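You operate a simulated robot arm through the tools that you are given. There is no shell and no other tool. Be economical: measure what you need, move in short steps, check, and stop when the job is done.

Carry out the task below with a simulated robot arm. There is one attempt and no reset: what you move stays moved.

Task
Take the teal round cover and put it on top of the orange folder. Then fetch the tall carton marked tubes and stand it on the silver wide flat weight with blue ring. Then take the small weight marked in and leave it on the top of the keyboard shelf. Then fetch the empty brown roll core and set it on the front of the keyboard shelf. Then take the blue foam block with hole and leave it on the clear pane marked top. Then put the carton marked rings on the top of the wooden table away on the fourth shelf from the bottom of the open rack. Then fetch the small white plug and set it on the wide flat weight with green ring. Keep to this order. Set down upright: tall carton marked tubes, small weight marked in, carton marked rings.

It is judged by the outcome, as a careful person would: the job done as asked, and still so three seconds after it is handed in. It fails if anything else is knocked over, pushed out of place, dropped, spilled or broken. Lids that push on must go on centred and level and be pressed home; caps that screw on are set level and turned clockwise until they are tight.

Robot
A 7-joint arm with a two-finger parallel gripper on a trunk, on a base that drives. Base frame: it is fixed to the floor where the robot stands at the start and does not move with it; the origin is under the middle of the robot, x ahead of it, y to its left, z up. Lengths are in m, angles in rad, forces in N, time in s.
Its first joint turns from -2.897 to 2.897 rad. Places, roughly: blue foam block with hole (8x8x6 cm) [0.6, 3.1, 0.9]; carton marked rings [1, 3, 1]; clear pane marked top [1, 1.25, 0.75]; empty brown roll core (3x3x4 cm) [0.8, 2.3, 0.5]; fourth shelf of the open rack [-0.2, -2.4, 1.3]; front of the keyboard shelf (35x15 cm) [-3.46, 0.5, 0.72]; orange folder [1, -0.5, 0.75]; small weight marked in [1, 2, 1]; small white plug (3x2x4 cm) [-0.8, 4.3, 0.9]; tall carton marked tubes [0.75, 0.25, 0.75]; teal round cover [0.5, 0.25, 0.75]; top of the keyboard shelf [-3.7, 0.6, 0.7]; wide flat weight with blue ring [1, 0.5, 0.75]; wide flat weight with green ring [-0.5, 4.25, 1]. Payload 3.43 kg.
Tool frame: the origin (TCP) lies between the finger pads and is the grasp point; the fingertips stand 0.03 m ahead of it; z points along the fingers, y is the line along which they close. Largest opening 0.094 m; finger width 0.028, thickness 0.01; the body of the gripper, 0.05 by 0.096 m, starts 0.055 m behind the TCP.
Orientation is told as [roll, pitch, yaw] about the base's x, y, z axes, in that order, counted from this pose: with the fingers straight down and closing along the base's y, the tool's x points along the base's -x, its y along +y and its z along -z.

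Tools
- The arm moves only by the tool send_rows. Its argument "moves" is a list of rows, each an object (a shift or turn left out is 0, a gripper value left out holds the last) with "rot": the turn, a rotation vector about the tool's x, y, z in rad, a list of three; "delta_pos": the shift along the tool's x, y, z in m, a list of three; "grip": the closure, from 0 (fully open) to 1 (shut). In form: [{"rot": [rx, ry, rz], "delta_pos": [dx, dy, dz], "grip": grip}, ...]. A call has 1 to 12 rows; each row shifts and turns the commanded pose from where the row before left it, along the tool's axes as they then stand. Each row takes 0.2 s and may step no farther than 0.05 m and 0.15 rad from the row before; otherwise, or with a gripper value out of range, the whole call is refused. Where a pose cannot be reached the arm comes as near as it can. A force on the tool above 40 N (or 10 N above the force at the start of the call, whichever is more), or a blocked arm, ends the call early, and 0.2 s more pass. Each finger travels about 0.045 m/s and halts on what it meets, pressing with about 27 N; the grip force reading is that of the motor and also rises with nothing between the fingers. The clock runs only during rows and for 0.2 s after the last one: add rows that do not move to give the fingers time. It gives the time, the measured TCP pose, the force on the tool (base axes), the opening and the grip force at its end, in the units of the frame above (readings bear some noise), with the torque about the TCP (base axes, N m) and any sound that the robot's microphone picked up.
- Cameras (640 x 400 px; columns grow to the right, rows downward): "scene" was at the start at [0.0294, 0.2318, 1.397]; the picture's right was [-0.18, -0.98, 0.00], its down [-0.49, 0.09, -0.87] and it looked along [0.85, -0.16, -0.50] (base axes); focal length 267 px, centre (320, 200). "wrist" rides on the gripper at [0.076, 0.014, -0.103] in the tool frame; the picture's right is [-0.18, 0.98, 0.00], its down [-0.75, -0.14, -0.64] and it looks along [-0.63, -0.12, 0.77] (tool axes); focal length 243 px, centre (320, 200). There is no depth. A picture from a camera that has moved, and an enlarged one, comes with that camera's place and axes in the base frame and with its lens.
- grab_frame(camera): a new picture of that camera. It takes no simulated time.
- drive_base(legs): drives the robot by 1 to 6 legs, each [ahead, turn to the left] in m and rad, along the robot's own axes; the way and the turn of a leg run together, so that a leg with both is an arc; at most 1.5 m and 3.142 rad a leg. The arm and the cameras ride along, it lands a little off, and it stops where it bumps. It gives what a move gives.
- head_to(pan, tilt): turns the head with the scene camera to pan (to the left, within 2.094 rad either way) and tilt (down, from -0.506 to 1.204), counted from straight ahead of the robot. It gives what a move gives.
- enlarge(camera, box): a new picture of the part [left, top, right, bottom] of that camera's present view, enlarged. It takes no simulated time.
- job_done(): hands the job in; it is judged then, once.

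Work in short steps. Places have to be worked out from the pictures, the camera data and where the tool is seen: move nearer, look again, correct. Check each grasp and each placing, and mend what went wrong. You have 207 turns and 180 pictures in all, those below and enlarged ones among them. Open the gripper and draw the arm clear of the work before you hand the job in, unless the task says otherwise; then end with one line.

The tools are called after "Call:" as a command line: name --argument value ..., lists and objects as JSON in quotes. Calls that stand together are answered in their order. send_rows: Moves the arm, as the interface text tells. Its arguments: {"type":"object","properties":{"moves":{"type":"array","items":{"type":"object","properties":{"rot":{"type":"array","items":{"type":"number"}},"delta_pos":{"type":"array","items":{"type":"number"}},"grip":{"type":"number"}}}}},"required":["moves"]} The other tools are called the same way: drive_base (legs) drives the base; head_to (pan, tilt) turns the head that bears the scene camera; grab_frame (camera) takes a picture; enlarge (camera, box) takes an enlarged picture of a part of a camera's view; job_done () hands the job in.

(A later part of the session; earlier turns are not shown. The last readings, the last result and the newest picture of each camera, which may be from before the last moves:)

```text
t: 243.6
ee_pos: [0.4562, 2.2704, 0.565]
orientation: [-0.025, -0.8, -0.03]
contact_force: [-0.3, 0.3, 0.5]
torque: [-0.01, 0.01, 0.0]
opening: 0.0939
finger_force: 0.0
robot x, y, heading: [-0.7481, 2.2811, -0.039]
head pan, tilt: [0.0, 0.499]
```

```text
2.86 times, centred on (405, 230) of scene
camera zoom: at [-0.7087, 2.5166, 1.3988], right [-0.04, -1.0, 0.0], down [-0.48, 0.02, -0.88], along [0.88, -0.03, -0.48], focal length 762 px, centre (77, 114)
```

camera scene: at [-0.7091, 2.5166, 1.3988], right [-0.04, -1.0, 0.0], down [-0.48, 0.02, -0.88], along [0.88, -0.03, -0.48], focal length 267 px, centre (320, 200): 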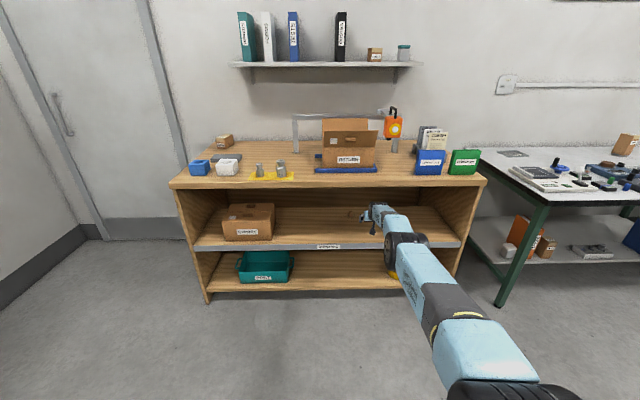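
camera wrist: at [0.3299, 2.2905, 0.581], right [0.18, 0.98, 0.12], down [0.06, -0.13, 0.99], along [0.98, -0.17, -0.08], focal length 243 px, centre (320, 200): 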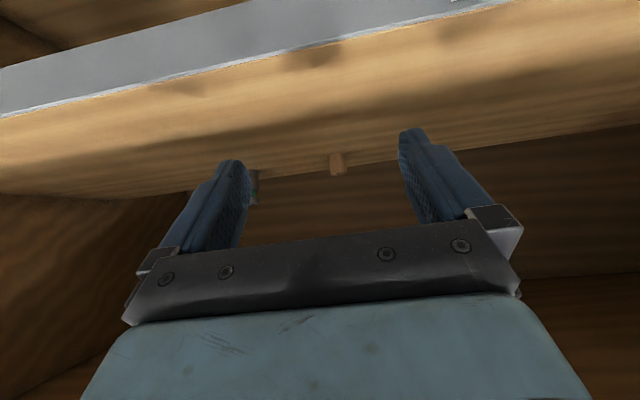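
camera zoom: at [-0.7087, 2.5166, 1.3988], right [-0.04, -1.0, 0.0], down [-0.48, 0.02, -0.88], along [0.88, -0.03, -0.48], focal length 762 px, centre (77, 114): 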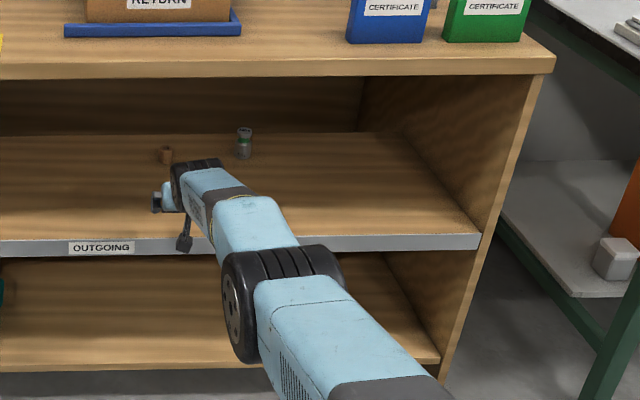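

Core base at ≈ (0.757–0.785, 2.26), shelf z≈0.47 with a front lip ≈0.505. I drive forward 0.33 m with the tool above both.

Call:
drive_base --legs '[[0.33, 0]]'

Call:
grab_frame --camera "wrist"

Call:
grab_frame --camera "scene"

```text
t: 245.8
ee_pos: [0.7871, 2.2663, 0.5509]
orientation: [-0.025, -0.785, -0.024]
contact_force: [0.6, 0.6, -0.3]
torque: [-0.01, 0.01, 0.01]
opening: 0.094
finger_force: 0.0
robot x, y, heading: [-0.4104, 2.2679, -0.033]
head pan, tilt: [0.0, 0.499]
```

```text
72 pictures are left
camera wrist: at [0.6606, 2.2868, 0.5695], right [0.17, 0.98, 0.11], down [0.07, -0.13, 0.99], along [0.98, -0.16, -0.09], focal length 243 px, centre (320, 200)
```

wrist: 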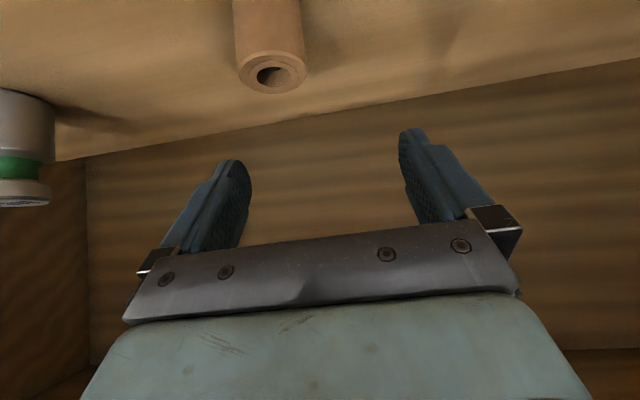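

```text
71 pictures are left
camera scene: at [-0.3741, 2.5052, 1.3987], right [-0.03, -1.0, 0.0], down [-0.48, 0.01, -0.88], along [0.88, -0.03, -0.48], focal length 267 px, centre (320, 200)
```

scene: 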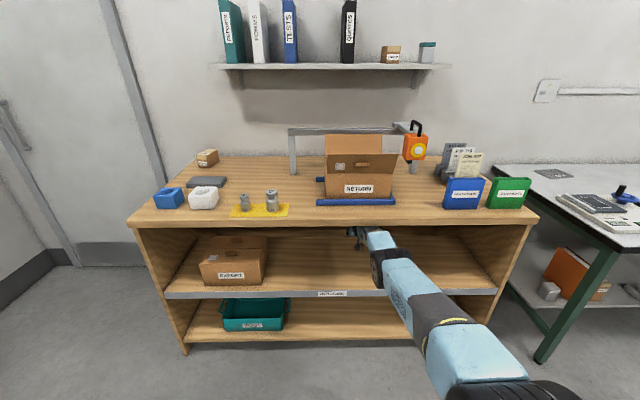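

The tool is inside, above the core (≈ 0.749, 2.258). I shift back and down around it.

Call:
send_rows --moves '[{"delta_pos": [0.029, -0.006, 0.0042]}, {"delta_pos": [0.024, -0.003, 0.0035]}, {}]'

Call:
grab_frame --camera "wrist"

```text
t: 246.6
ee_pos: [0.7653, 2.2585, 0.5031]
orientation: [-0.025, -0.786, -0.024]
contact_force: [-0.4, 0.4, 0.5]
torque: [-0.02, -0.03, -0.04]
opening: 0.094
finger_force: 0.0
out of reach, approached as far as the arm can: row 1, 2
robot x, y, heading: [-0.4122, 2.2683, -0.035]
head pan, tilt: [0.0, 0.499]
```

```text
70 pictures are left
camera wrist: at [0.6403, 2.2774, 0.5217], right [0.17, 0.98, 0.11], down [0.07, -0.13, 0.99], along [0.98, -0.16, -0.09], focal length 243 px, centre (320, 200)
```

wrist: 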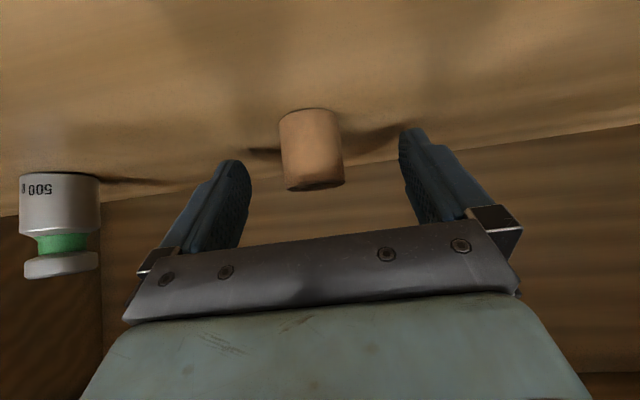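

The core sits a bit nearer than the finger pads. I draw back 2.8 cm horizontally so the fingertips straddle it, then check.

Call:
send_rows --moves '[{"delta_pos": [0.01, 0, -0.01]}, {"delta_pos": [0.0098, 0, -0.0098]}, {}]'

Call:
grab_frame --camera "wrist"

```text
t: 247.4
ee_pos: [0.7654, 2.257, 0.5008]
orientation: [-0.024, -0.79, -0.024]
contact_force: [12.2, -2.1, 14.7]
torque: [0.62, -0.6, -0.63]
opening: 0.0928
finger_force: 0.1
out of reach, approached as far as the arm can: row 1, 2
robot x, y, heading: [-0.4146, 2.2713, -0.029]
head pan, tilt: [0.0, 0.499]
```

```text
69 pictures are left
camera wrist: at [0.6395, 2.2781, 0.5195], right [0.17, 0.98, 0.11], down [0.07, -0.13, 0.99], along [0.98, -0.16, -0.09], focal length 243 px, centre (320, 200)
```

wrist: 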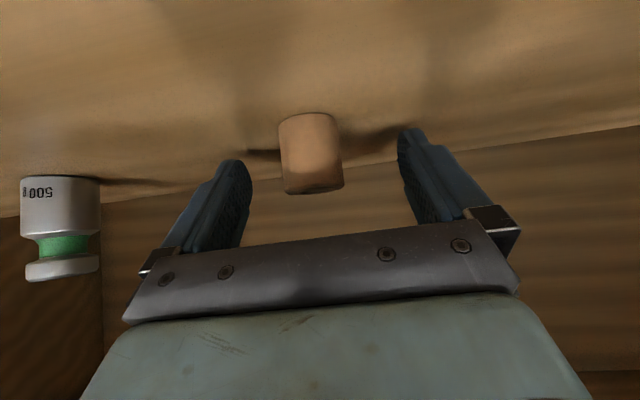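

The pose is at the edge of what the arm can take, with fingertips touching the shelf. I raise 2.5 cm to relieve it and see where it goes.

Call:
send_rows --moves '[{"delta_pos": [-0.0177, 0, -0.0177]}, {}]'

```text
t: 248.0
ee_pos: [0.7715, 2.2572, 0.5198]
orientation: [-0.025, -0.784, -0.022]
contact_force: [-0.4, 0.4, -1.1]
torque: [0.0, -0.02, 0.01]
opening: 0.0939
finger_force: 0.0
out of reach, approached as far as the arm can: row 1
robot x, y, heading: [-0.4157, 2.2725, -0.032]
head pan, tilt: [0.0, 0.499]
```

The arm itself won't draw back here, so I use the base: back 3 cm.

Call:
drive_base --legs '[[-0.03, 0]]'

Call:
send_rows --moves '[{"delta_pos": [0.0035, 0, 0.0035]}, {}]'

Call:
grab_frame --camera "wrist"

```text
t: 248.9
ee_pos: [0.7422, 2.2595, 0.5213]
orientation: [-0.024, -0.785, -0.021]
contact_force: [1.0, 0.2, -0.1]
torque: [-0.02, 0.01, -0.02]
opening: 0.0939
finger_force: 0.0
robot x, y, heading: [-0.4489, 2.2731, -0.03]
head pan, tilt: [0.0, 0.499]
```

```text
t: 249.5
ee_pos: [0.7415, 2.2593, 0.5157]
orientation: [-0.024, -0.785, -0.023]
contact_force: [1.0, 0.2, -0.3]
torque: [-0.01, -0.02, -0.01]
opening: 0.0937
finger_force: 0.1
robot x, y, heading: [-0.4475, 2.2701, -0.032]
head pan, tilt: [0.0, 0.499]
```

```text
68 pictures are left
camera wrist: at [0.6151, 2.2788, 0.5339], right [0.17, 0.98, 0.11], down [0.07, -0.13, 0.99], along [0.98, -0.16, -0.09], focal length 243 px, centre (320, 200)
```

wrist: 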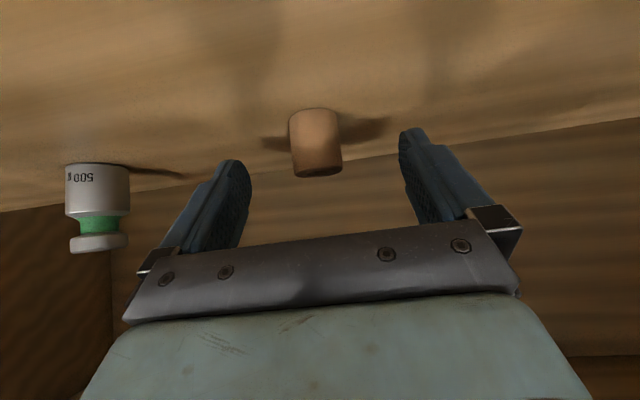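

Good; the TCP is at (0.742, 2.259, 0.516) and the core just ahead between the tips. I lower 1 cm and close.

Call:
send_rows --moves '[{"delta_pos": [0.004, 0, 0.004]}, {"delta_pos": [0.0035, 0, 0.0035]}, {"grip": 0.4}, {}, {"grip": 0.65}, {}, {"grip": 0.8}, {}, {}]'

Call:
grab_frame --camera "wrist"

```text
t: 251.5
ee_pos: [0.7387, 2.2579, 0.5084]
orientation: [-0.025, -0.785, -0.023]
contact_force: [-0.5, -0.3, 1.4]
torque: [0.02, -0.07, -0.02]
opening: 0.0271
finger_force: 26.7
out of reach, approached as far as the arm can: row 1
robot x, y, heading: [-0.4448, 2.267, -0.034]
head pan, tilt: [0.0, 0.499]
```

```text
67 pictures are left
camera wrist: at [0.6125, 2.2772, 0.5258], right [0.17, 0.98, 0.11], down [0.07, -0.13, 0.99], along [0.98, -0.16, -0.09], focal length 243 px, centre (320, 200)
```

wrist: 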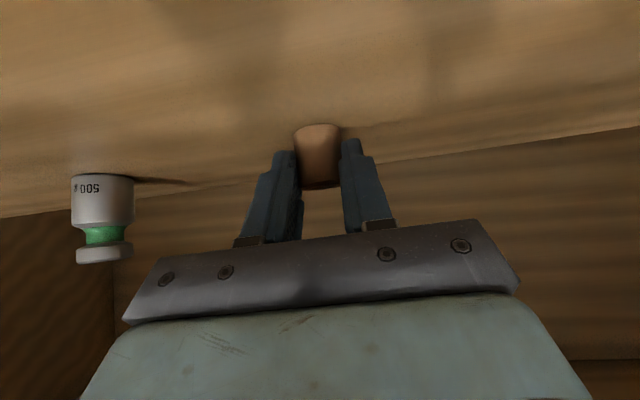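

Core gripped (2.7 cm). I lift 6–7 cm to clear the lip and look.

Call:
send_rows --moves '[{"delta_pos": [-0.012, 0, -0.012]}, {"delta_pos": [-0.018, 0, -0.018]}, {"delta_pos": [-0.018, 0, -0.018]}, {}]'

Call:
grab_frame --camera "scene"

```text
t: 252.5
ee_pos: [0.758, 2.2583, 0.5687]
orientation: [-0.026, -0.784, -0.023]
contact_force: [1.1, -0.1, -0.6]
torque: [0.01, 0.0, -0.03]
opening: 0.0271
finger_force: 26.9
out of reach, approached as far as the arm can: row 1, 2, 3
robot x, y, heading: [-0.4455, 2.2732, -0.033]
head pan, tilt: [0.0, 0.499]
```

```text
66 pictures are left
camera scene: at [-0.4061, 2.5058, 1.3988], right [-0.03, -1.0, 0.0], down [-0.48, 0.01, -0.88], along [0.88, -0.03, -0.48], focal length 267 px, centre (320, 200)
```

scene: 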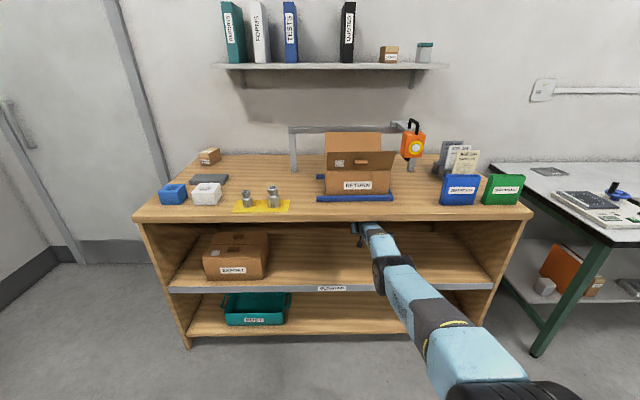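

Clear of the lip. I back the base out 0.36 m.

Call:
drive_base --legs '[[-0.36, 0]]'

Call:
send_rows --moves '[{"delta_pos": [0.0, 0, -0.045]}, {"delta_pos": [0.0, 0, -0.045]}, {"delta_pos": [-0.0, 0, -0.045]}, {"delta_pos": [0.0, 0, -0.045]}, {}]'

Call:
grab_frame --camera "wrist"

```text
t: 254.8
ee_pos: [0.383, 2.2674, 0.493]
orientation: [-0.033, -0.655, -0.023]
contact_force: [-0.8, 0.2, 0.7]
torque: [-0.02, -0.05, 0.01]
opening: 0.0274
finger_force: 27.1
robot x, y, heading: [-0.7992, 2.2826, -0.032]
head pan, tilt: [0.0, 0.499]
```

```text
t: 256.2
ee_pos: [0.357, 2.2619, 0.508]
orientation: [-0.045, -0.458, -0.033]
contact_force: [0.3, 0.8, 7.6]
torque: [-0.02, 0.33, -0.04]
opening: 0.0269
finger_force: 27.4
out of reach, approached as far as the arm can: row 1, 2, 3, 4
robot x, y, heading: [-0.7945, 2.2849, -0.038]
head pan, tilt: [0.0, 0.499]
stopped in row 5: the arm was blocked; the commanded pose is now the measured one
```

```text
65 pictures are left
camera wrist: at [0.245, 2.2843, 0.5656], right [0.22, 0.98, 0.04], down [0.39, -0.12, 0.91], along [0.9, -0.18, -0.4], focal length 243 px, centre (320, 200)
```

wrist: 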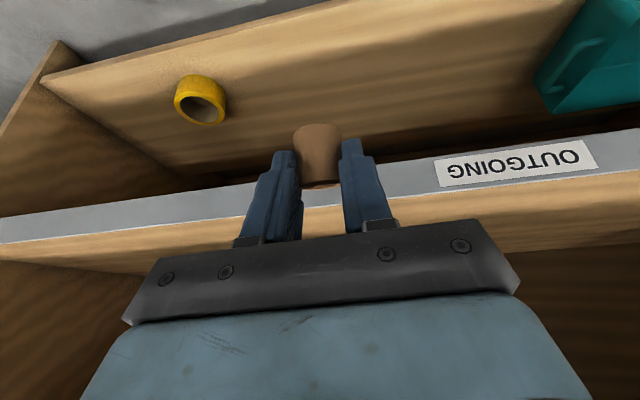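

The arm is acting oddly near full stretch; I look at its shape.

Call:
grab_frame --camera "scene"

```text
64 pictures are left
camera scene: at [-0.7352, 2.5175, 1.3998], right [-0.04, -1.0, 0.0], down [-0.49, 0.02, -0.87], along [0.87, -0.04, -0.49], focal length 267 px, centre (320, 200)
```

scene: 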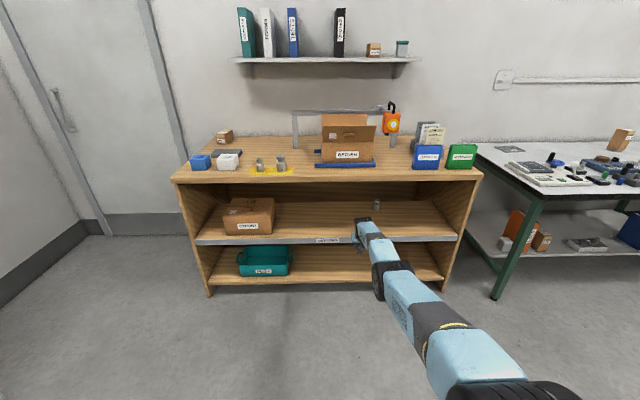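

The arm is straight. I pull the tool back and up toward the robot to bend the elbow again.

Call:
send_rows --moves '[{"delta_pos": [0.027, 0, -0.0356]}, {"delta_pos": [0.027, 0, -0.0356]}, {"delta_pos": [0.027, 0, -0.0356]}, {"delta_pos": [0.027, 0, -0.0356]}, {}]'

Call:
grab_frame --camera "scene"

```text
t: 257.6
ee_pos: [0.34, 2.2604, 0.485]
orientation: [-0.048, -0.399, -0.036]
contact_force: [0.2, 0.1, 4.3]
torque: [0.04, 0.17, -0.02]
opening: 0.0273
finger_force: 27.1
out of reach, approached as far as the arm can: row 1, 2, 3, 4
robot x, y, heading: [-0.793, 2.2819, -0.046]
head pan, tilt: [0.0, 0.499]
stopped in row 5: the arm was blocked; the commanded pose is now the measured one
```

```text
63 pictures are left
camera scene: at [-0.7342, 2.5176, 1.3997], right [-0.04, -1.0, 0.0], down [-0.49, 0.02, -0.87], along [0.87, -0.04, -0.49], focal length 267 px, centre (320, 200)
```

scene: 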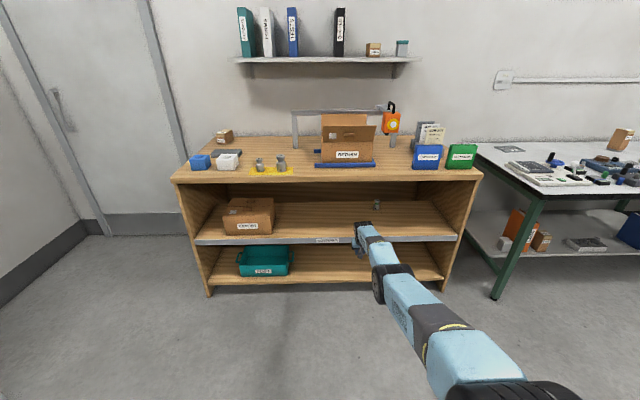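

I instead raise the straight arm along its natural arc (up and slightly forward, tool tilting with it).

Call:
send_rows --moves '[{"delta_pos": [-0.0292, 0, -0.034], "rot": [0, -0.038, 0]}, {"delta_pos": [-0.03, 0, -0.0333], "rot": [0, -0.038, 0]}, {"delta_pos": [-0.031, 0, -0.0325], "rot": [0, -0.038, 0]}, {}]'

Call:
grab_frame --camera "scene"

```text
t: 258.8
ee_pos: [0.3829, 2.261, 0.5927]
orientation: [-0.056, -0.459, -0.032]
contact_force: [0.1, 0.0, 6.1]
torque: [-0.01, 0.22, -0.01]
opening: 0.0269
finger_force: 26.8
out of reach, approached as far as the arm can: row 1, 2, 3
robot x, y, heading: [-0.7959, 2.2835, -0.047]
head pan, tilt: [0.0, 0.499]
stopped in row 4: the arm was blocked; the commanded pose is now the measured one
```

```text
62 pictures are left
camera scene: at [-0.7357, 2.5178, 1.3996], right [-0.04, -1.0, 0.0], down [-0.49, 0.02, -0.87], along [0.87, -0.04, -0.49], focal length 267 px, centre (320, 200)
```

scene: 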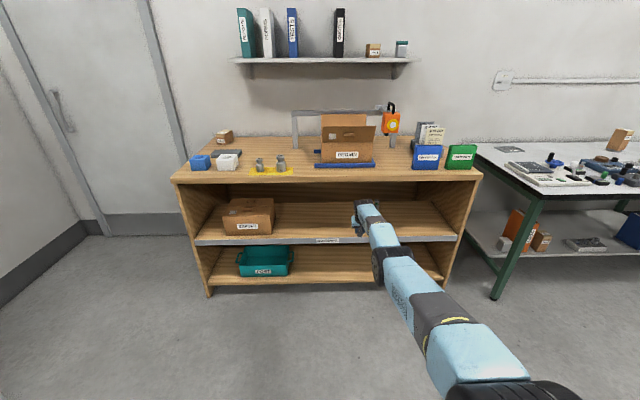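

It responds. I continue upward, keeping x below the tabletop's edge.

Call:
send_rows --moves '[{"delta_pos": [-0.016, 0, -0.042], "rot": [0, -0.03, 0]}, {"delta_pos": [-0.016, 0, -0.042], "rot": [0, -0.03, 0]}, {"delta_pos": [-0.012, 0, -0.042], "rot": [0, -0.03, 0]}]'

```text
t: 259.8
ee_pos: [0.4075, 2.2669, 0.6939]
orientation: [-0.06, -0.501, -0.028]
contact_force: [-0.7, 0.2, 5.2]
torque: [-0.01, 0.15, 0.0]
opening: 0.0271
finger_force: 27.1
out of reach, approached as far as the arm can: row 1, 2, 3
robot x, y, heading: [-0.7955, 2.2838, -0.046]
head pan, tilt: [0.0, 0.499]
stopped in row 3: the arm was blocked; the commanded pose is now the measured one
```

The elbow has flipped below the line, so folding is limited. I turn the base left so the arm points into free space (away from the cabinet edge), then straighten up and refold.

Call:
drive_base --legs '[[0, 0.4], [0, 0.4], [0, 0.4]]'

Call:
head_to --pan -0.2 --tilt 0.4

Call:
grab_frame --camera "scene"

```text
t: 260.4
ee_pos: [0.3573, 2.2598, 0.6052]
orientation: [-0.074, -0.302, -0.036]
contact_force: [-0.5, -0.4, 2.9]
torque: [-0.02, 0.0, 0.0]
opening: 0.0272
finger_force: 26.6
robot x, y, heading: [-0.7934, 2.2874, -0.045]
head pan, tilt: [0.0, 0.499]
stopped in leg 1: the robot was blocked; the commanded pose is now the measured one
```

```text
t: 261.2
ee_pos: [0.3603, 2.2592, 0.6081]
orientation: [-0.073, -0.308, -0.037]
contact_force: [0.3, 1.4, 0.1]
torque: [-0.02, -0.02, 0.01]
opening: 0.027
finger_force: 27.0
robot x, y, heading: [-0.7922, 2.2864, -0.044]
head pan, tilt: [-0.201, 0.4]
```

```text
61 pictures are left
camera scene: at [-0.735, 2.4995, 1.4084], right [-0.24, -0.97, 0.0], down [-0.39, 0.09, -0.92], along [0.89, -0.22, -0.4], focal length 267 px, centre (320, 200)
```

scene: 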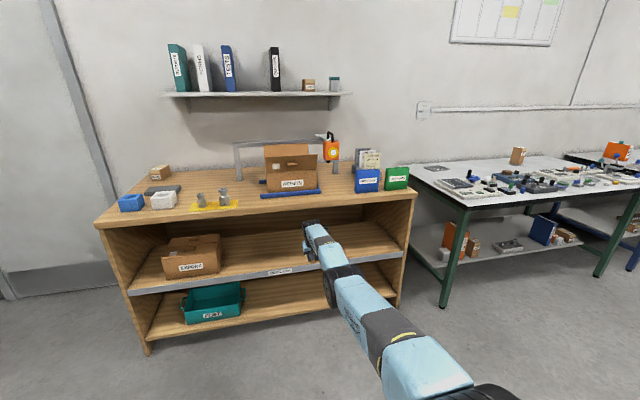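

Turning is blocked here (rear corner close to the table behind). I try retracting horizontally while letting the tool swing toward vertical.

Call:
send_rows --moves '[{"delta_pos": [0.043, 0, -0.013], "rot": [0, 0.06, 0]}, {"delta_pos": [0.0437, 0, -0.0105], "rot": [0, 0.06, 0]}, {"delta_pos": [0.0442, 0, -0.008], "rot": [0, 0.06, 0]}, {"delta_pos": [0.0447, 0, -0.0055], "rot": [0, 0.06, 0]}]'

Call:
grab_frame --camera "scene"

```text
t: 262.4
ee_pos: [0.2896, 2.271, 0.5539]
orientation: [-0.076, -0.017, -0.055]
contact_force: [-1.8, 0.9, 4.1]
torque: [-0.01, -0.08, -0.03]
opening: 0.027
finger_force: 26.6
out of reach, approached as far as the arm can: row 1, 2, 3, 4
robot x, y, heading: [-0.7911, 2.2793, -0.048]
head pan, tilt: [-0.201, 0.4]
stopped in row 4: the arm was blocked; the commanded pose is now the measured one
```

```text
60 pictures are left
camera scene: at [-0.7373, 2.4996, 1.4085], right [-0.24, -0.97, 0.0], down [-0.39, 0.09, -0.92], along [0.89, -0.22, -0.4], focal length 267 px, centre (320, 200)
```

scene: 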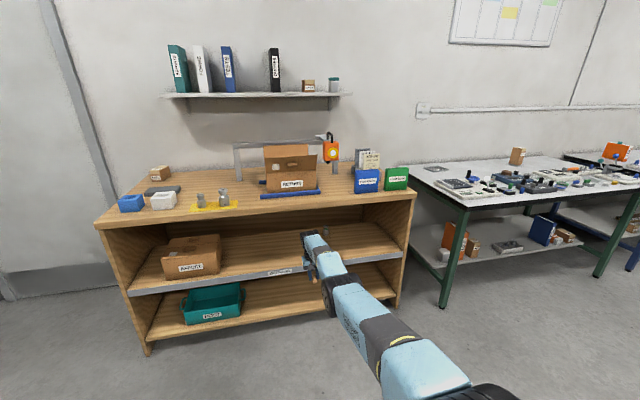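

The elbow is at its back-bent limit. I push outward to straighten it (still in front of the lip), then raise.

Call:
send_rows --moves '[{"delta_pos": [-0.035, 0, 0.0]}, {"delta_pos": [-0.035, 0, -0.005]}, {"delta_pos": [-0.03, 0, -0.03]}, {"delta_pos": [-0.01, 0, -0.045]}, {"delta_pos": [0, 0, -0.045]}, {"delta_pos": [0, 0, -0.045]}, {"delta_pos": [0, 0, -0.045]}]'

Call:
grab_frame --camera "scene"

```text
t: 264.0
ee_pos: [0.3175, 2.2791, 0.8304]
orientation: [-0.065, -0.124, -0.051]
contact_force: [-0.1, -1.2, -1.1]
torque: [0.0, -0.01, -0.01]
opening: 0.0272
finger_force: 27.5
out of reach, approached as far as the arm can: row 1, 2, 3
robot x, y, heading: [-0.7924, 2.2854, -0.044]
head pan, tilt: [-0.201, 0.4]
```

```text
59 pictures are left
camera scene: at [-0.7343, 2.4994, 1.4085], right [-0.24, -0.97, 0.0], down [-0.39, 0.09, -0.92], along [0.89, -0.22, -0.4], focal length 267 px, centre (320, 200)
```

scene: 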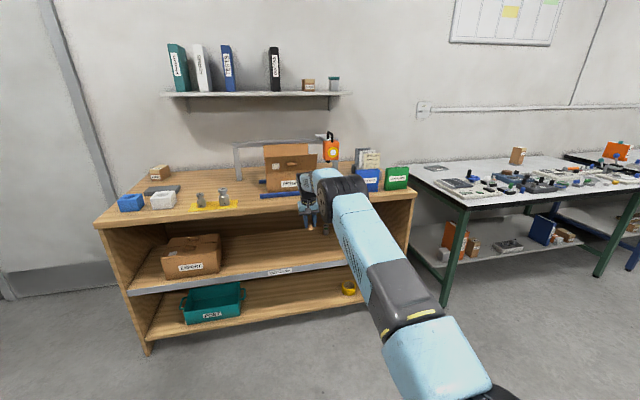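

The elbow is up again and the core still held. I fold the arm back and up.

Call:
send_rows --moves '[{"delta_pos": [0.0366, 0, -0.03], "rot": [0, 0.06, 0]}, {"delta_pos": [0.0366, 0, -0.03], "rot": [0.03, 0.06, 0]}, {"delta_pos": [0.04, 0, -0.027], "rot": [0.03, 0, 0]}, {"delta_pos": [0.04, 0, -0.027]}, {"delta_pos": [0.04, 0, -0.027]}, {"delta_pos": [0.04, 0, -0.027]}, {"delta_pos": [0.04, 0, -0.027]}, {"delta_pos": [0.04, 0, -0.027]}, {"delta_pos": [0.04, 0, -0.027]}, {"delta_pos": [0.04, 0, -0.027]}, {"delta_pos": [0.045, 0, 0]}, {"delta_pos": [0.045, 0, 0]}]'

Call:
grab_frame --camera "wrist"

```text
t: 266.6
ee_pos: [-0.1706, 2.3393, 1.0953]
orientation: [-0.128, -0.008, -0.06]
contact_force: [1.0, -0.1, -1.0]
torque: [0.0, 0.03, -0.02]
opening: 0.0274
finger_force: 27.4
robot x, y, heading: [-0.789, 2.2808, -0.043]
head pan, tilt: [-0.201, 0.4]
```

```text
58 pictures are left
camera wrist: at [-0.2453, 2.373, 1.1948], right [0.24, 0.96, -0.12], down [0.74, -0.1, 0.66], along [0.62, -0.25, -0.74], focal length 243 px, centre (320, 200)
```

wrist: 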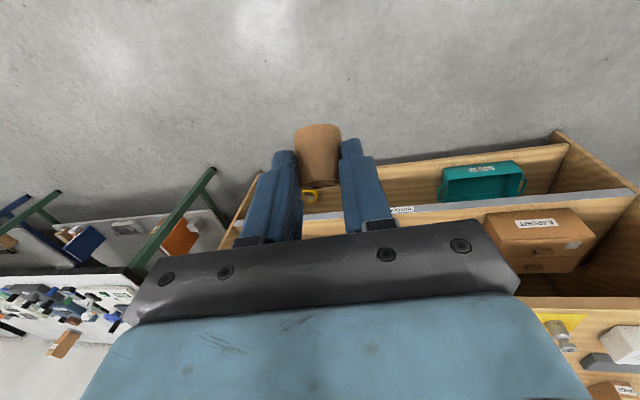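

I fix the small roll and tuck a little more, then drive: forward off the table behind, turn right, go to y≈1.05.

Call:
send_rows --moves '[{"rot": [-0.065, 0, 0], "delta_pos": [0.03, 0, -0.03]}, {"rot": [-0.063, 0, 0], "delta_pos": [0.03, 0, -0.03]}, {"delta_pos": [0.03, 0, -0.03]}, {"delta_pos": [0.03, 0, -0.02]}, {}]'

Call:
drive_base --legs '[[0.35, 0], [0, -0.5], [0, -0.5], [0, -0.5]]'

```text
t: 267.8
ee_pos: [-0.2898, 2.3581, 1.2053]
orientation: [0.003, -0.006, -0.061]
contact_force: [0.4, -0.9, -0.8]
torque: [-0.01, 0.01, 0.02]
opening: 0.0272
finger_force: 26.8
robot x, y, heading: [-0.7937, 2.2838, -0.047]
head pan, tilt: [-0.201, 0.4]
```

```text
t: 274.2
ee_pos: [-0.2171, 1.8071, 1.2057]
orientation: [0.001, -0.006, -1.322]
contact_force: [-0.3, 1.0, -0.7]
torque: [-0.03, 0.03, 0.0]
opening: 0.027
finger_force: 26.2
robot x, y, heading: [-0.3803, 2.2803, -1.332]
head pan, tilt: [-0.201, 0.4]
stopped in leg 4: the robot was blocked; the commanded pose is now the measured one
```

Call:
drive_base --legs '[[0, -0.49], [1.25, 0], [0, -0.45], [0, -0.45], [0, -0.4]]'

```text
t: 286.1
ee_pos: [-1.1934, 0.9716, 1.2053]
orientation: [0.0, -0.007, -3.01]
contact_force: [0.2, -0.3, -1.1]
torque: [0.01, -0.01, 0.02]
opening: 0.0272
finger_force: 27.2
robot x, y, heading: [-0.6899, 1.0111, -3.059]
head pan, tilt: [-0.201, 0.4]
stopped in leg 5: the robot was blocked; the commanded pose is now the measured one
```

Call:
drive_base --legs '[[1.35, 0], [0.36, 0.6], [0.36, -0.6]]'

Call:
head_to --pan -0.1 --tilt 0.6

Call:
grab_frame --camera "scene"

```text
t: 296.9
ee_pos: [-3.2138, 0.5591, 1.2061]
orientation: [0.002, -0.007, -2.986]
contact_force: [0.3, 0.3, 0.5]
torque: [-0.05, 0.04, 0.01]
opening: 0.028
finger_force: 26.6
robot x, y, heading: [-2.7114, 0.5935, -3.027]
head pan, tilt: [-0.201, 0.4]
```

```text
t: 297.7
ee_pos: [-3.215, 0.5586, 1.2066]
orientation: [0.0, -0.007, -2.986]
contact_force: [0.2, 0.2, -0.2]
torque: [0.0, -0.01, -0.04]
opening: 0.0278
finger_force: 26.3
robot x, y, heading: [-2.7102, 0.5941, -3.027]
head pan, tilt: [-0.099, 0.6]
```

```text
57 pictures are left
camera scene: at [-2.7145, 0.368, 1.3898], right [-0.01, 1.0, 0.0], down [0.56, 0.01, -0.83], along [-0.83, -0.01, -0.56], focal length 267 px, centre (320, 200)
```

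scene: 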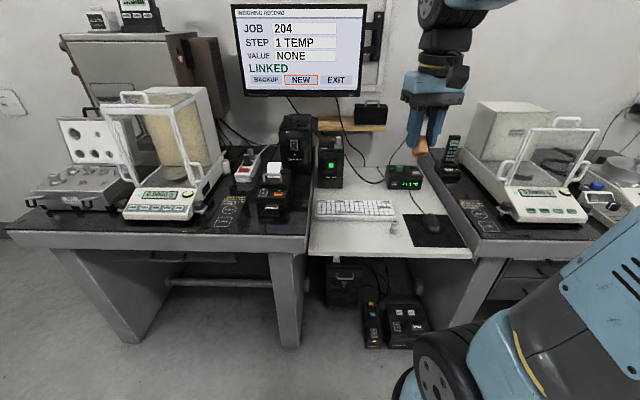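

Core to go at ≈ (−3.455, 0.45). I move over, pitch the tool −0.785 so the core is upright, and look.

Call:
send_rows --moves '[{"delta_pos": [-0.0373, 0.0123, 0.02]}, {"delta_pos": [-0.0373, 0.0123, 0.02]}, {"delta_pos": [-0.0373, 0.0123, 0.02]}, {"delta_pos": [-0.0373, 0.0123, 0.02]}, {"delta_pos": [-0.0373, 0.0123, 0.02]}, {"delta_pos": [-0.0373, 0.0123, 0.02]}, {"rot": [0, -0.13, 0]}, {"rot": [0, -0.13, 0]}, {"rot": [0, -0.13, 0]}, {"rot": [0, -0.13, 0]}, {"rot": [0, -0.13, 0]}, {"rot": [0, -0.128, 0]}]'

Call:
send_rows --moves '[{"delta_pos": [0.0318, 0, 0.0318]}, {"delta_pos": [0.0318, 0, 0.0318]}, {"delta_pos": [0.0318, 0, 0.0318]}, {"delta_pos": [0.0318, 0, 0.0318]}, {"delta_pos": [0.0318, 0, 0.0318]}, {}]'

Call:
grab_frame --camera "scene"

Call:
grab_frame --camera "wrist"

```text
t: 300.3
ee_pos: [-3.4238, 0.4516, 1.0876]
orientation: [0.004, -0.788, -2.987]
contact_force: [-0.8, -0.2, -0.1]
torque: [-0.02, 0.03, 0.04]
opening: 0.0279
finger_force: 26.7
robot x, y, heading: [-2.7088, 0.5942, -3.024]
head pan, tilt: [-0.099, 0.6]
```

```text
t: 301.7
ee_pos: [-3.4257, 0.4501, 0.8632]
orientation: [0.001, -0.785, -2.984]
contact_force: [-0.5, 0.6, 0.1]
torque: [0.04, -0.01, -0.02]
opening: 0.028
finger_force: 27.0
robot x, y, heading: [-2.7115, 0.5948, -3.029]
head pan, tilt: [-0.099, 0.6]
```

```text
56 pictures are left
camera scene: at [-2.7147, 0.3679, 1.3897], right [-0.01, 1.0, 0.0], down [0.57, 0.01, -0.82], along [-0.82, -0.01, -0.57], focal length 267 px, centre (320, 200)
```

scene: 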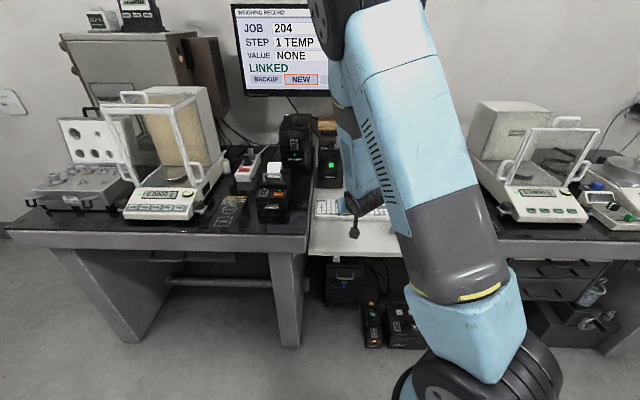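

```text
55 pictures are left
camera wrist: at [-3.2988, 0.4557, 0.8819], right [0.03, -0.99, 0.13], down [-0.1, 0.13, 0.99], along [-0.99, -0.04, -0.1], focal length 243 px, centre (320, 200)
```

wrist: 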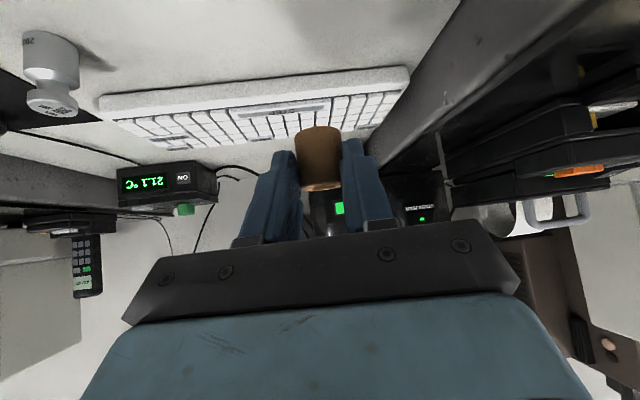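

Core upright. I shift slightly (forward 1.5 cm, 2 cm toward the weight's side) and lower to about 1.5 cm above the shelf.

Call:
send_rows --moves '[{"delta_pos": [-0.0106, -0.02, 0.0106]}, {"delta_pos": [0.0212, 0, 0.0212]}, {"delta_pos": [0.0212, 0, 0.0212]}, {"delta_pos": [0.0106, 0, 0.0106]}, {"delta_pos": [0.005, 0, 0.005]}, {}]'

Call:
grab_frame --camera "wrist"

```text
t: 303.1
ee_pos: [-3.444, 0.4679, 0.7801]
orientation: [0.001, -0.786, -2.984]
contact_force: [0.4, 0.2, 0.5]
torque: [0.01, 0.01, 0.03]
opening: 0.0279
finger_force: 27.0
robot x, y, heading: [-2.7129, 0.5957, -3.028]
head pan, tilt: [-0.099, 0.6]
```

```text
54 pictures are left
camera wrist: at [-3.3167, 0.4736, 0.7996], right [0.03, -0.99, 0.13], down [-0.1, 0.13, 0.99], along [-0.99, -0.04, -0.1], focal length 243 px, centre (320, 200)
```

wrist: 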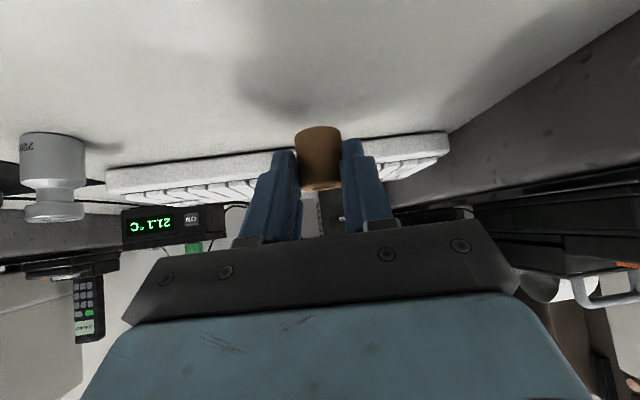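

I lower in small steps until contact.

Call:
send_rows --moves '[{"delta_pos": [0.0042, 0, 0.0042]}, {}, {"delta_pos": [0.0028, 0, 0.0028]}, {}, {"delta_pos": [0.0018, 0, 0.0018]}, {}]'

```text
t: 304.5
ee_pos: [-3.4439, 0.4686, 0.7691]
orientation: [0.002, -0.785, -2.985]
contact_force: [0.1, -0.1, -0.1]
torque: [0.0, 0.03, -0.04]
opening: 0.0281
finger_force: 27.0
robot x, y, heading: [-2.7053, 0.5967, -3.026]
head pan, tilt: [-0.099, 0.6]
```

Call:
send_rows --moves '[{"delta_pos": [0.0018, 0, 0.0018]}, {}, {"delta_pos": [0.0014, 0, 0.0014]}, {}, {"delta_pos": [0.0014, 0, 0.0014]}, {}]'

Call:
enlarge --camera "wrist" --box '[220, 80, 420, 220]'

```text
t: 305.9
ee_pos: [-3.4418, 0.4677, 0.7626]
orientation: [0.002, -0.784, -2.987]
contact_force: [-0.3, 0.5, 3.2]
torque: [0.0, 0.09, -0.03]
opening: 0.0279
finger_force: 26.9
robot x, y, heading: [-2.7109, 0.5903, -3.028]
head pan, tilt: [-0.099, 0.6]
```

```text
2.86 times, centred on (320, 150) of wrist
camera zoom: at [-3.316, 0.4735, 0.781], right [0.03, -0.99, 0.13], down [-0.1, 0.13, 0.99], along [-0.99, -0.04, -0.1], focal length 693 px, centre (320, 343)
```

zoom: 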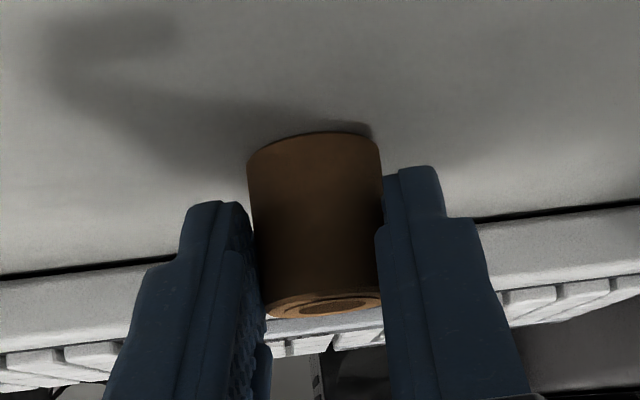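

Touching, upright. I open and withdraw along the tool axis.

Call:
send_rows --moves '[{"delta_pos": [0.0007, 0, 0.0007], "grip": 0.6}, {"grip": 0.4}, {}, {"delta_pos": [0, 0, -0.03]}, {"delta_pos": [0, 0, -0.045]}, {"delta_pos": [0, 0, -0.045]}, {"delta_pos": [0, 0, -0.045]}, {}]'

Call:
grab_frame --camera "wrist"

```text
t: 307.7
ee_pos: [-3.3598, 0.4778, 0.8815]
orientation: [0.001, -0.783, -2.984]
contact_force: [0.3, -0.4, 0.3]
torque: [0.01, 0.04, 0.01]
opening: 0.0562
finger_force: 0.0
out of reach, approached as far as the arm can: row 6, 7
robot x, y, heading: [-2.7133, 0.5971, -3.034]
head pan, tilt: [-0.099, 0.6]
```

```text
52 pictures are left
camera wrist: at [-3.233, 0.4834, 0.9006], right [0.03, -0.99, 0.13], down [-0.1, 0.13, 0.99], along [-0.99, -0.04, -0.1], focal length 243 px, centre (320, 200)
```

wrist: 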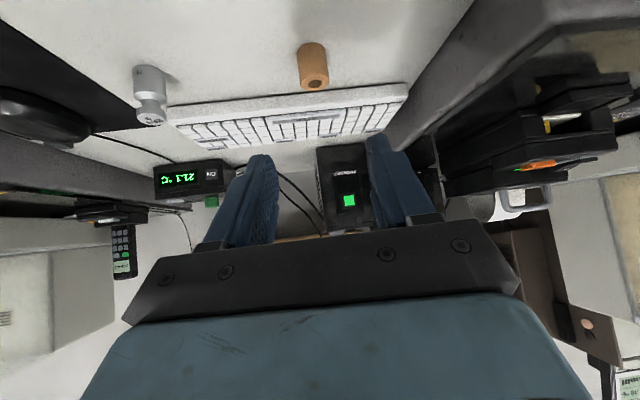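

The core stands on the shelf front. Next the blue foam block: I level the tool, tuck, and reverse through the gap as before.

Call:
send_rows --moves '[{"rot": [0, 0.13, 0], "delta_pos": [-0.02, 0, -0.02]}, {"rot": [0, 0.13, 0], "delta_pos": [-0.015, 0, -0.025]}, {"rot": [0, 0.13, 0], "delta_pos": [-0.01, 0, -0.035]}, {"rot": [0, 0.13, 0], "delta_pos": [0, 0, -0.04], "grip": 0}, {"rot": [0, 0.13, 0], "delta_pos": [0, 0, -0.04]}, {"rot": [0, 0.133, 0], "delta_pos": [0, 0, -0.045]}, {"delta_pos": [0.03, 0, -0.03]}, {"delta_pos": [0.03, 0, -0.03]}, {"delta_pos": [0.03, 0, -0.03]}, {"delta_pos": [0.03, 0, 0]}, {"delta_pos": [0.03, 0, 0]}, {}]'

Call:
drive_base --legs '[[0, 0.26], [-1.3, 0], [0, -0.37], [-1.2, 0]]'

```text
t: 310.3
ee_pos: [-3.1629, 0.5129, 1.1824]
orientation: [0.003, 0.0, -2.984]
contact_force: [0.4, 0.9, -0.3]
torque: [-0.03, 0.0, -0.01]
opening: 0.0938
finger_force: 0.1
robot x, y, heading: [-2.7121, 0.5934, -3.028]
head pan, tilt: [-0.099, 0.6]
```

```text
t: 324.8
ee_pos: [-0.7522, 1.0076, 1.1815]
orientation: [0.003, -0.001, -3.055]
contact_force: [-0.2, 0.1, -0.4]
torque: [0.0, -0.02, -0.02]
opening: 0.094
finger_force: 0.0
robot x, y, heading: [-0.2918, 1.0551, -3.101]
head pan, tilt: [-0.099, 0.6]
```

Call:
drive_base --legs '[[0, -0.5], [0, -0.5], [0, -0.35], [0, -0.27]]'

```text
t: 329.5
ee_pos: [-0.4647, 1.4886, 1.1837]
orientation: [0.001, 0.0, 1.923]
contact_force: [0.2, -0.2, -0.9]
torque: [0.0, -0.02, -0.03]
opening: 0.0942
finger_force: 0.0
robot x, y, heading: [-0.3609, 1.0352, 1.844]
head pan, tilt: [-0.099, 0.6]
stopped in leg 3: the robot was blocked; the commanded pose is now the measured one
```

Call:
drive_base --legs '[[0, -0.29], [1.5, 0], [0.35, 0], [0, -0.5], [0, -0.5], [0, -0.3]]'

```text
t: 344.2
ee_pos: [0.1087, 3.0253, 1.1848]
orientation: [0.003, 0.0, 0.393]
contact_force: [0.0, 0.5, 0.3]
torque: [-0.01, -0.01, 0.0]
opening: 0.0942
finger_force: 0.0
robot x, y, heading: [-0.3623, 2.9544, 0.286]
head pan, tilt: [-0.099, 0.6]
stopped in leg 6: the robot was blocked; the commanded pose is now the measured one
```

Call:
drive_base --legs '[[0, -0.3], [0.38, 0]]'

Call:
head_to --pan 0.0 --tilt 0.6

Call:
grab_frame --camera "scene"

Call:
grab_frame --camera "wrist"

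```text
t: 347.7
ee_pos: [0.5009, 2.8771, 1.1842]
orientation: [0.0, -0.002, 0.091]
contact_force: [-0.3, -0.2, 0.0]
torque: [-0.01, -0.03, 0.01]
opening: 0.0937
finger_force: 0.0
robot x, y, heading: [0.0361, 2.9506, -0.018]
head pan, tilt: [-0.099, 0.6]
```

```text
t: 348.4
ee_pos: [0.5004, 2.8782, 1.1858]
orientation: [0.0, -0.002, 0.09]
contact_force: [-0.2, -1.1, 0.0]
torque: [0.02, 0.01, -0.02]
opening: 0.0938
finger_force: 0.2
robot x, y, heading: [0.0356, 2.9517, -0.013]
head pan, tilt: [0.0, 0.6]
```

```text
51 pictures are left
camera scene: at [0.0671, 3.1864, 1.3897], right [-0.02, -1.0, 0.0], down [-0.57, 0.01, -0.82], along [0.82, -0.01, -0.57], focal length 267 px, centre (320, 200)
```

scene: 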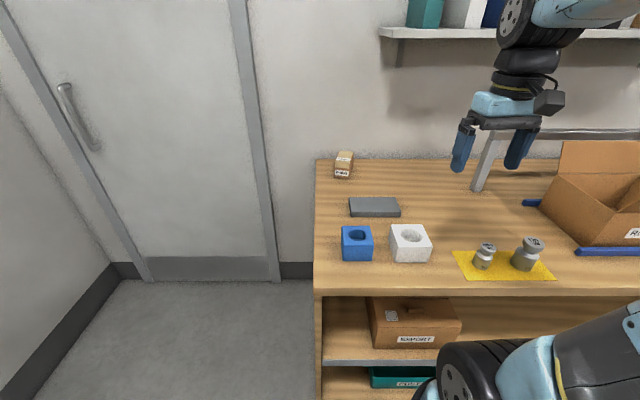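

```text
50 pictures are left
camera wrist: at [0.4238, 2.8855, 1.2876], right [0.09, 1.0, 0.0], down [0.76, -0.07, 0.64], along [0.64, -0.06, -0.77], focal length 243 px, centre (320, 200)
```

wrist: 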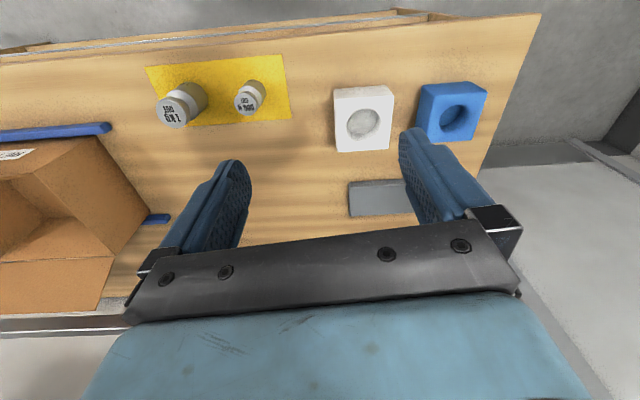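

Call:
enlarge --camera "wrist" --box '[380, 60, 520, 160]'

Call:
enlarge --camera "scene" --box '[310, 200, 450, 300]'

```text
4.00 times, centred on (450, 110) of wrist
camera zoom: at [0.4238, 2.8855, 1.2876], right [0.09, 1.0, 0.0], down [0.76, -0.07, 0.64], along [0.64, -0.06, -0.77], focal length 970 px, centre (-200, 560)
```

zoom: 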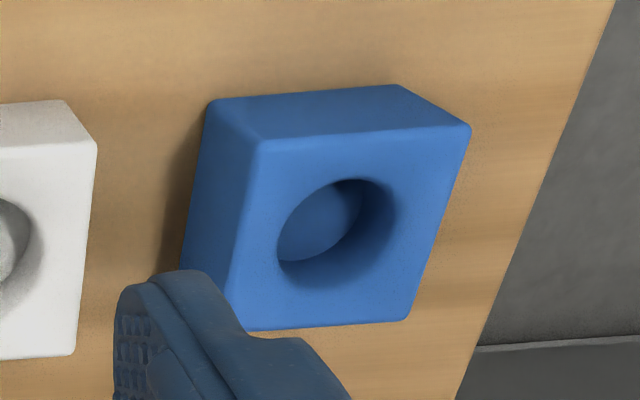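

```text
4.00 times, centred on (380, 250) of scene
camera zoom: at [0.0671, 3.1864, 1.3897], right [-0.02, -1.0, 0.0], down [-0.57, 0.01, -0.82], along [0.82, -0.01, -0.57], focal length 1067 px, centre (80, 0)
```

zoom: 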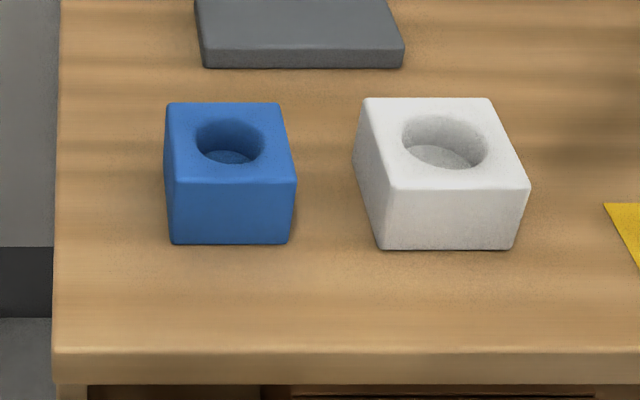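

Block centre ≈ (0.580, 3.082), square to the axes, 8 cm wide, top ≈ 0.925. I align above it and look.

Call:
send_rows --moves '[{"rot": [0, 0, 0.09]}, {"delta_pos": [-0.016, 0.041, 0.01], "grip": 0}, {"delta_pos": [-0.016, 0.041, 0.01]}, {"delta_pos": [-0.016, 0.041, 0.01]}, {"delta_pos": [-0.016, 0.041, 0.01]}, {"delta_pos": [-0.016, 0.04, 0.01]}, {"delta_pos": [0, 0, 0.045]}, {"delta_pos": [0, 0, 0.045]}, {}, {}]'

Call:
grab_frame --camera "wrist"

```text
t: 350.6
ee_pos: [0.5833, 3.0827, 1.0437]
orientation: [-0.002, -0.002, -0.001]
contact_force: [-0.3, 0.7, -0.2]
torque: [0.02, 0.01, 0.03]
opening: 0.0942
finger_force: 0.1
robot x, y, heading: [0.0335, 2.9497, -0.012]
head pan, tilt: [0.0, 0.6]
```

```text
47 pictures are left
camera wrist: at [0.5065, 3.0967, 1.145], right [0.18, 0.98, 0.0], down [0.75, -0.14, 0.64], along [0.63, -0.12, -0.77], focal length 243 px, centre (320, 200)
```

wrist: 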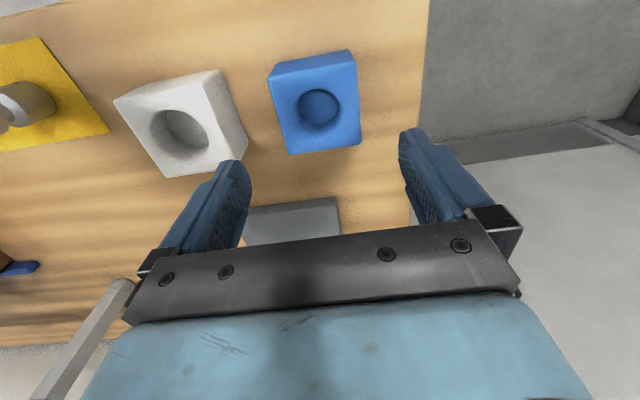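

Centre (0.586, 3.080). I align and lower around the block, then close.

Call:
send_rows --moves '[{"delta_pos": [-0.002, -0.002, 0], "rot": [0, 0, 0.03]}, {"delta_pos": [0, 0, 0.04]}, {"delta_pos": [0, 0, 0.03]}, {"delta_pos": [0, 0, 0.02]}, {"delta_pos": [0, 0, 0.015]}, {"delta_pos": [0, 0, 0.015]}, {"delta_pos": [0, 0, 0.015]}, {}]'

Call:
grab_frame --camera "wrist"

```text
t: 352.4
ee_pos: [0.5838, 3.0795, 0.9076]
orientation: [-0.001, -0.001, -0.029]
contact_force: [0.3, -0.4, -0.3]
torque: [-0.03, -0.01, -0.02]
opening: 0.0941
finger_force: 0.0
robot x, y, heading: [0.032, 2.9496, -0.01]
head pan, tilt: [0.0, 0.6]
```

```text
46 pictures are left
camera wrist: at [0.5075, 3.0961, 1.0107], right [0.21, 0.98, 0.0], down [0.75, -0.16, 0.64], along [0.63, -0.14, -0.77], focal length 243 px, centre (320, 200)
```

wrist: 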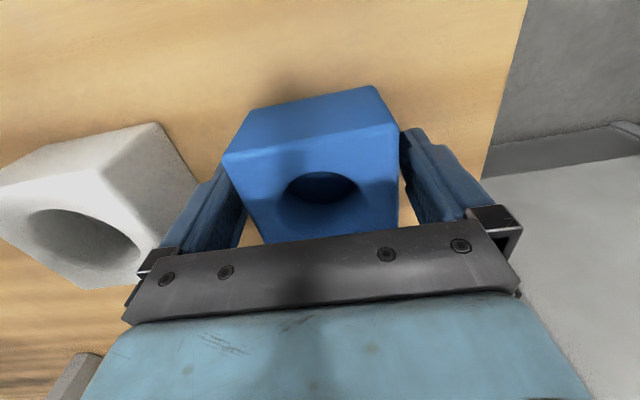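

The block sits between the fingers. I close and lift.

Call:
send_rows --moves '[{"grip": 0.2}, {"grip": 0.35}, {}, {}, {"delta_pos": [0, 0, -0.02]}, {"delta_pos": [0, 0, -0.04]}, {"delta_pos": [0, 0, -0.045]}, {"delta_pos": [0, 0, -0.045]}, {"delta_pos": [0.03, 0, -0.035]}, {"delta_pos": [0.03, 0, -0.035]}, {"delta_pos": [0.035, 0, -0.02]}, {}]'

Call:
grab_frame --camera "wrist"

```text
t: 355.0
ee_pos: [0.4882, 3.0785, 1.1498]
orientation: [-0.001, -0.001, -0.031]
contact_force: [-0.5, -0.4, -0.1]
torque: [0.01, 0.03, 0.01]
opening: 0.0811
finger_force: 27.6
robot x, y, heading: [0.0342, 2.9523, -0.011]
head pan, tilt: [0.0, 0.6]
```

```text
45 pictures are left
camera wrist: at [0.4132, 3.0959, 1.2515], right [0.21, 0.98, 0.0], down [0.75, -0.16, 0.64], along [0.63, -0.14, -0.77], focal length 243 px, centre (320, 200)
```

wrist: 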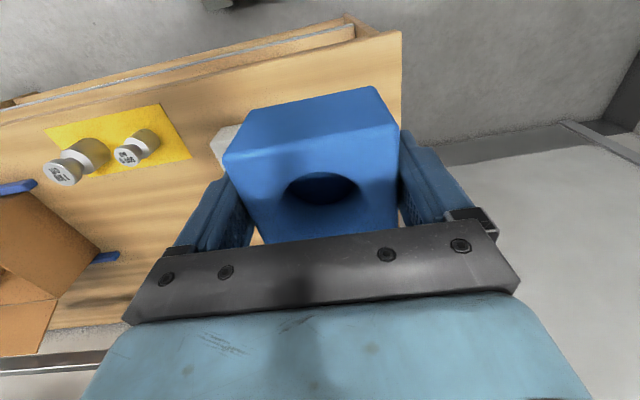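

Block held. I back off and drive to the first table's left end, where the pane lies.

Call:
drive_base --legs '[[-0.43, 0], [0, -0.5], [0, -0.5], [0, -0.4]]'

```text
t: 361.8
ee_pos: [-0.129, 2.555, 1.1501]
orientation: [-0.002, -0.003, -1.308]
contact_force: [0.2, 0.9, -0.3]
torque: [0.01, 0.02, -0.04]
opening: 0.0808
finger_force: 27.0
robot x, y, heading: [-0.3256, 2.9776, -1.327]
head pan, tilt: [0.0, 0.6]
stopped in leg 4: the robot was blocked; the commanded pose is now the measured one
```

Call:
drive_base --legs '[[0, -0.25], [1.5, 0], [0.33, 0], [0, 0.5], [0, 0.5], [0, 0.4]]'

```text
t: 376.3
ee_pos: [0.0682, 1.0678, 1.1497]
orientation: [0.001, -0.001, -0.32]
contact_force: [-0.3, -0.8, -1.0]
torque: [0.03, 0.0, -0.03]
opening: 0.0812
finger_force: 26.9
robot x, y, heading: [-0.4113, 1.0801, -0.302]
head pan, tilt: [0.0, 0.6]
stopped in leg 6: the robot was blocked; the commanded pose is now the measured one
```

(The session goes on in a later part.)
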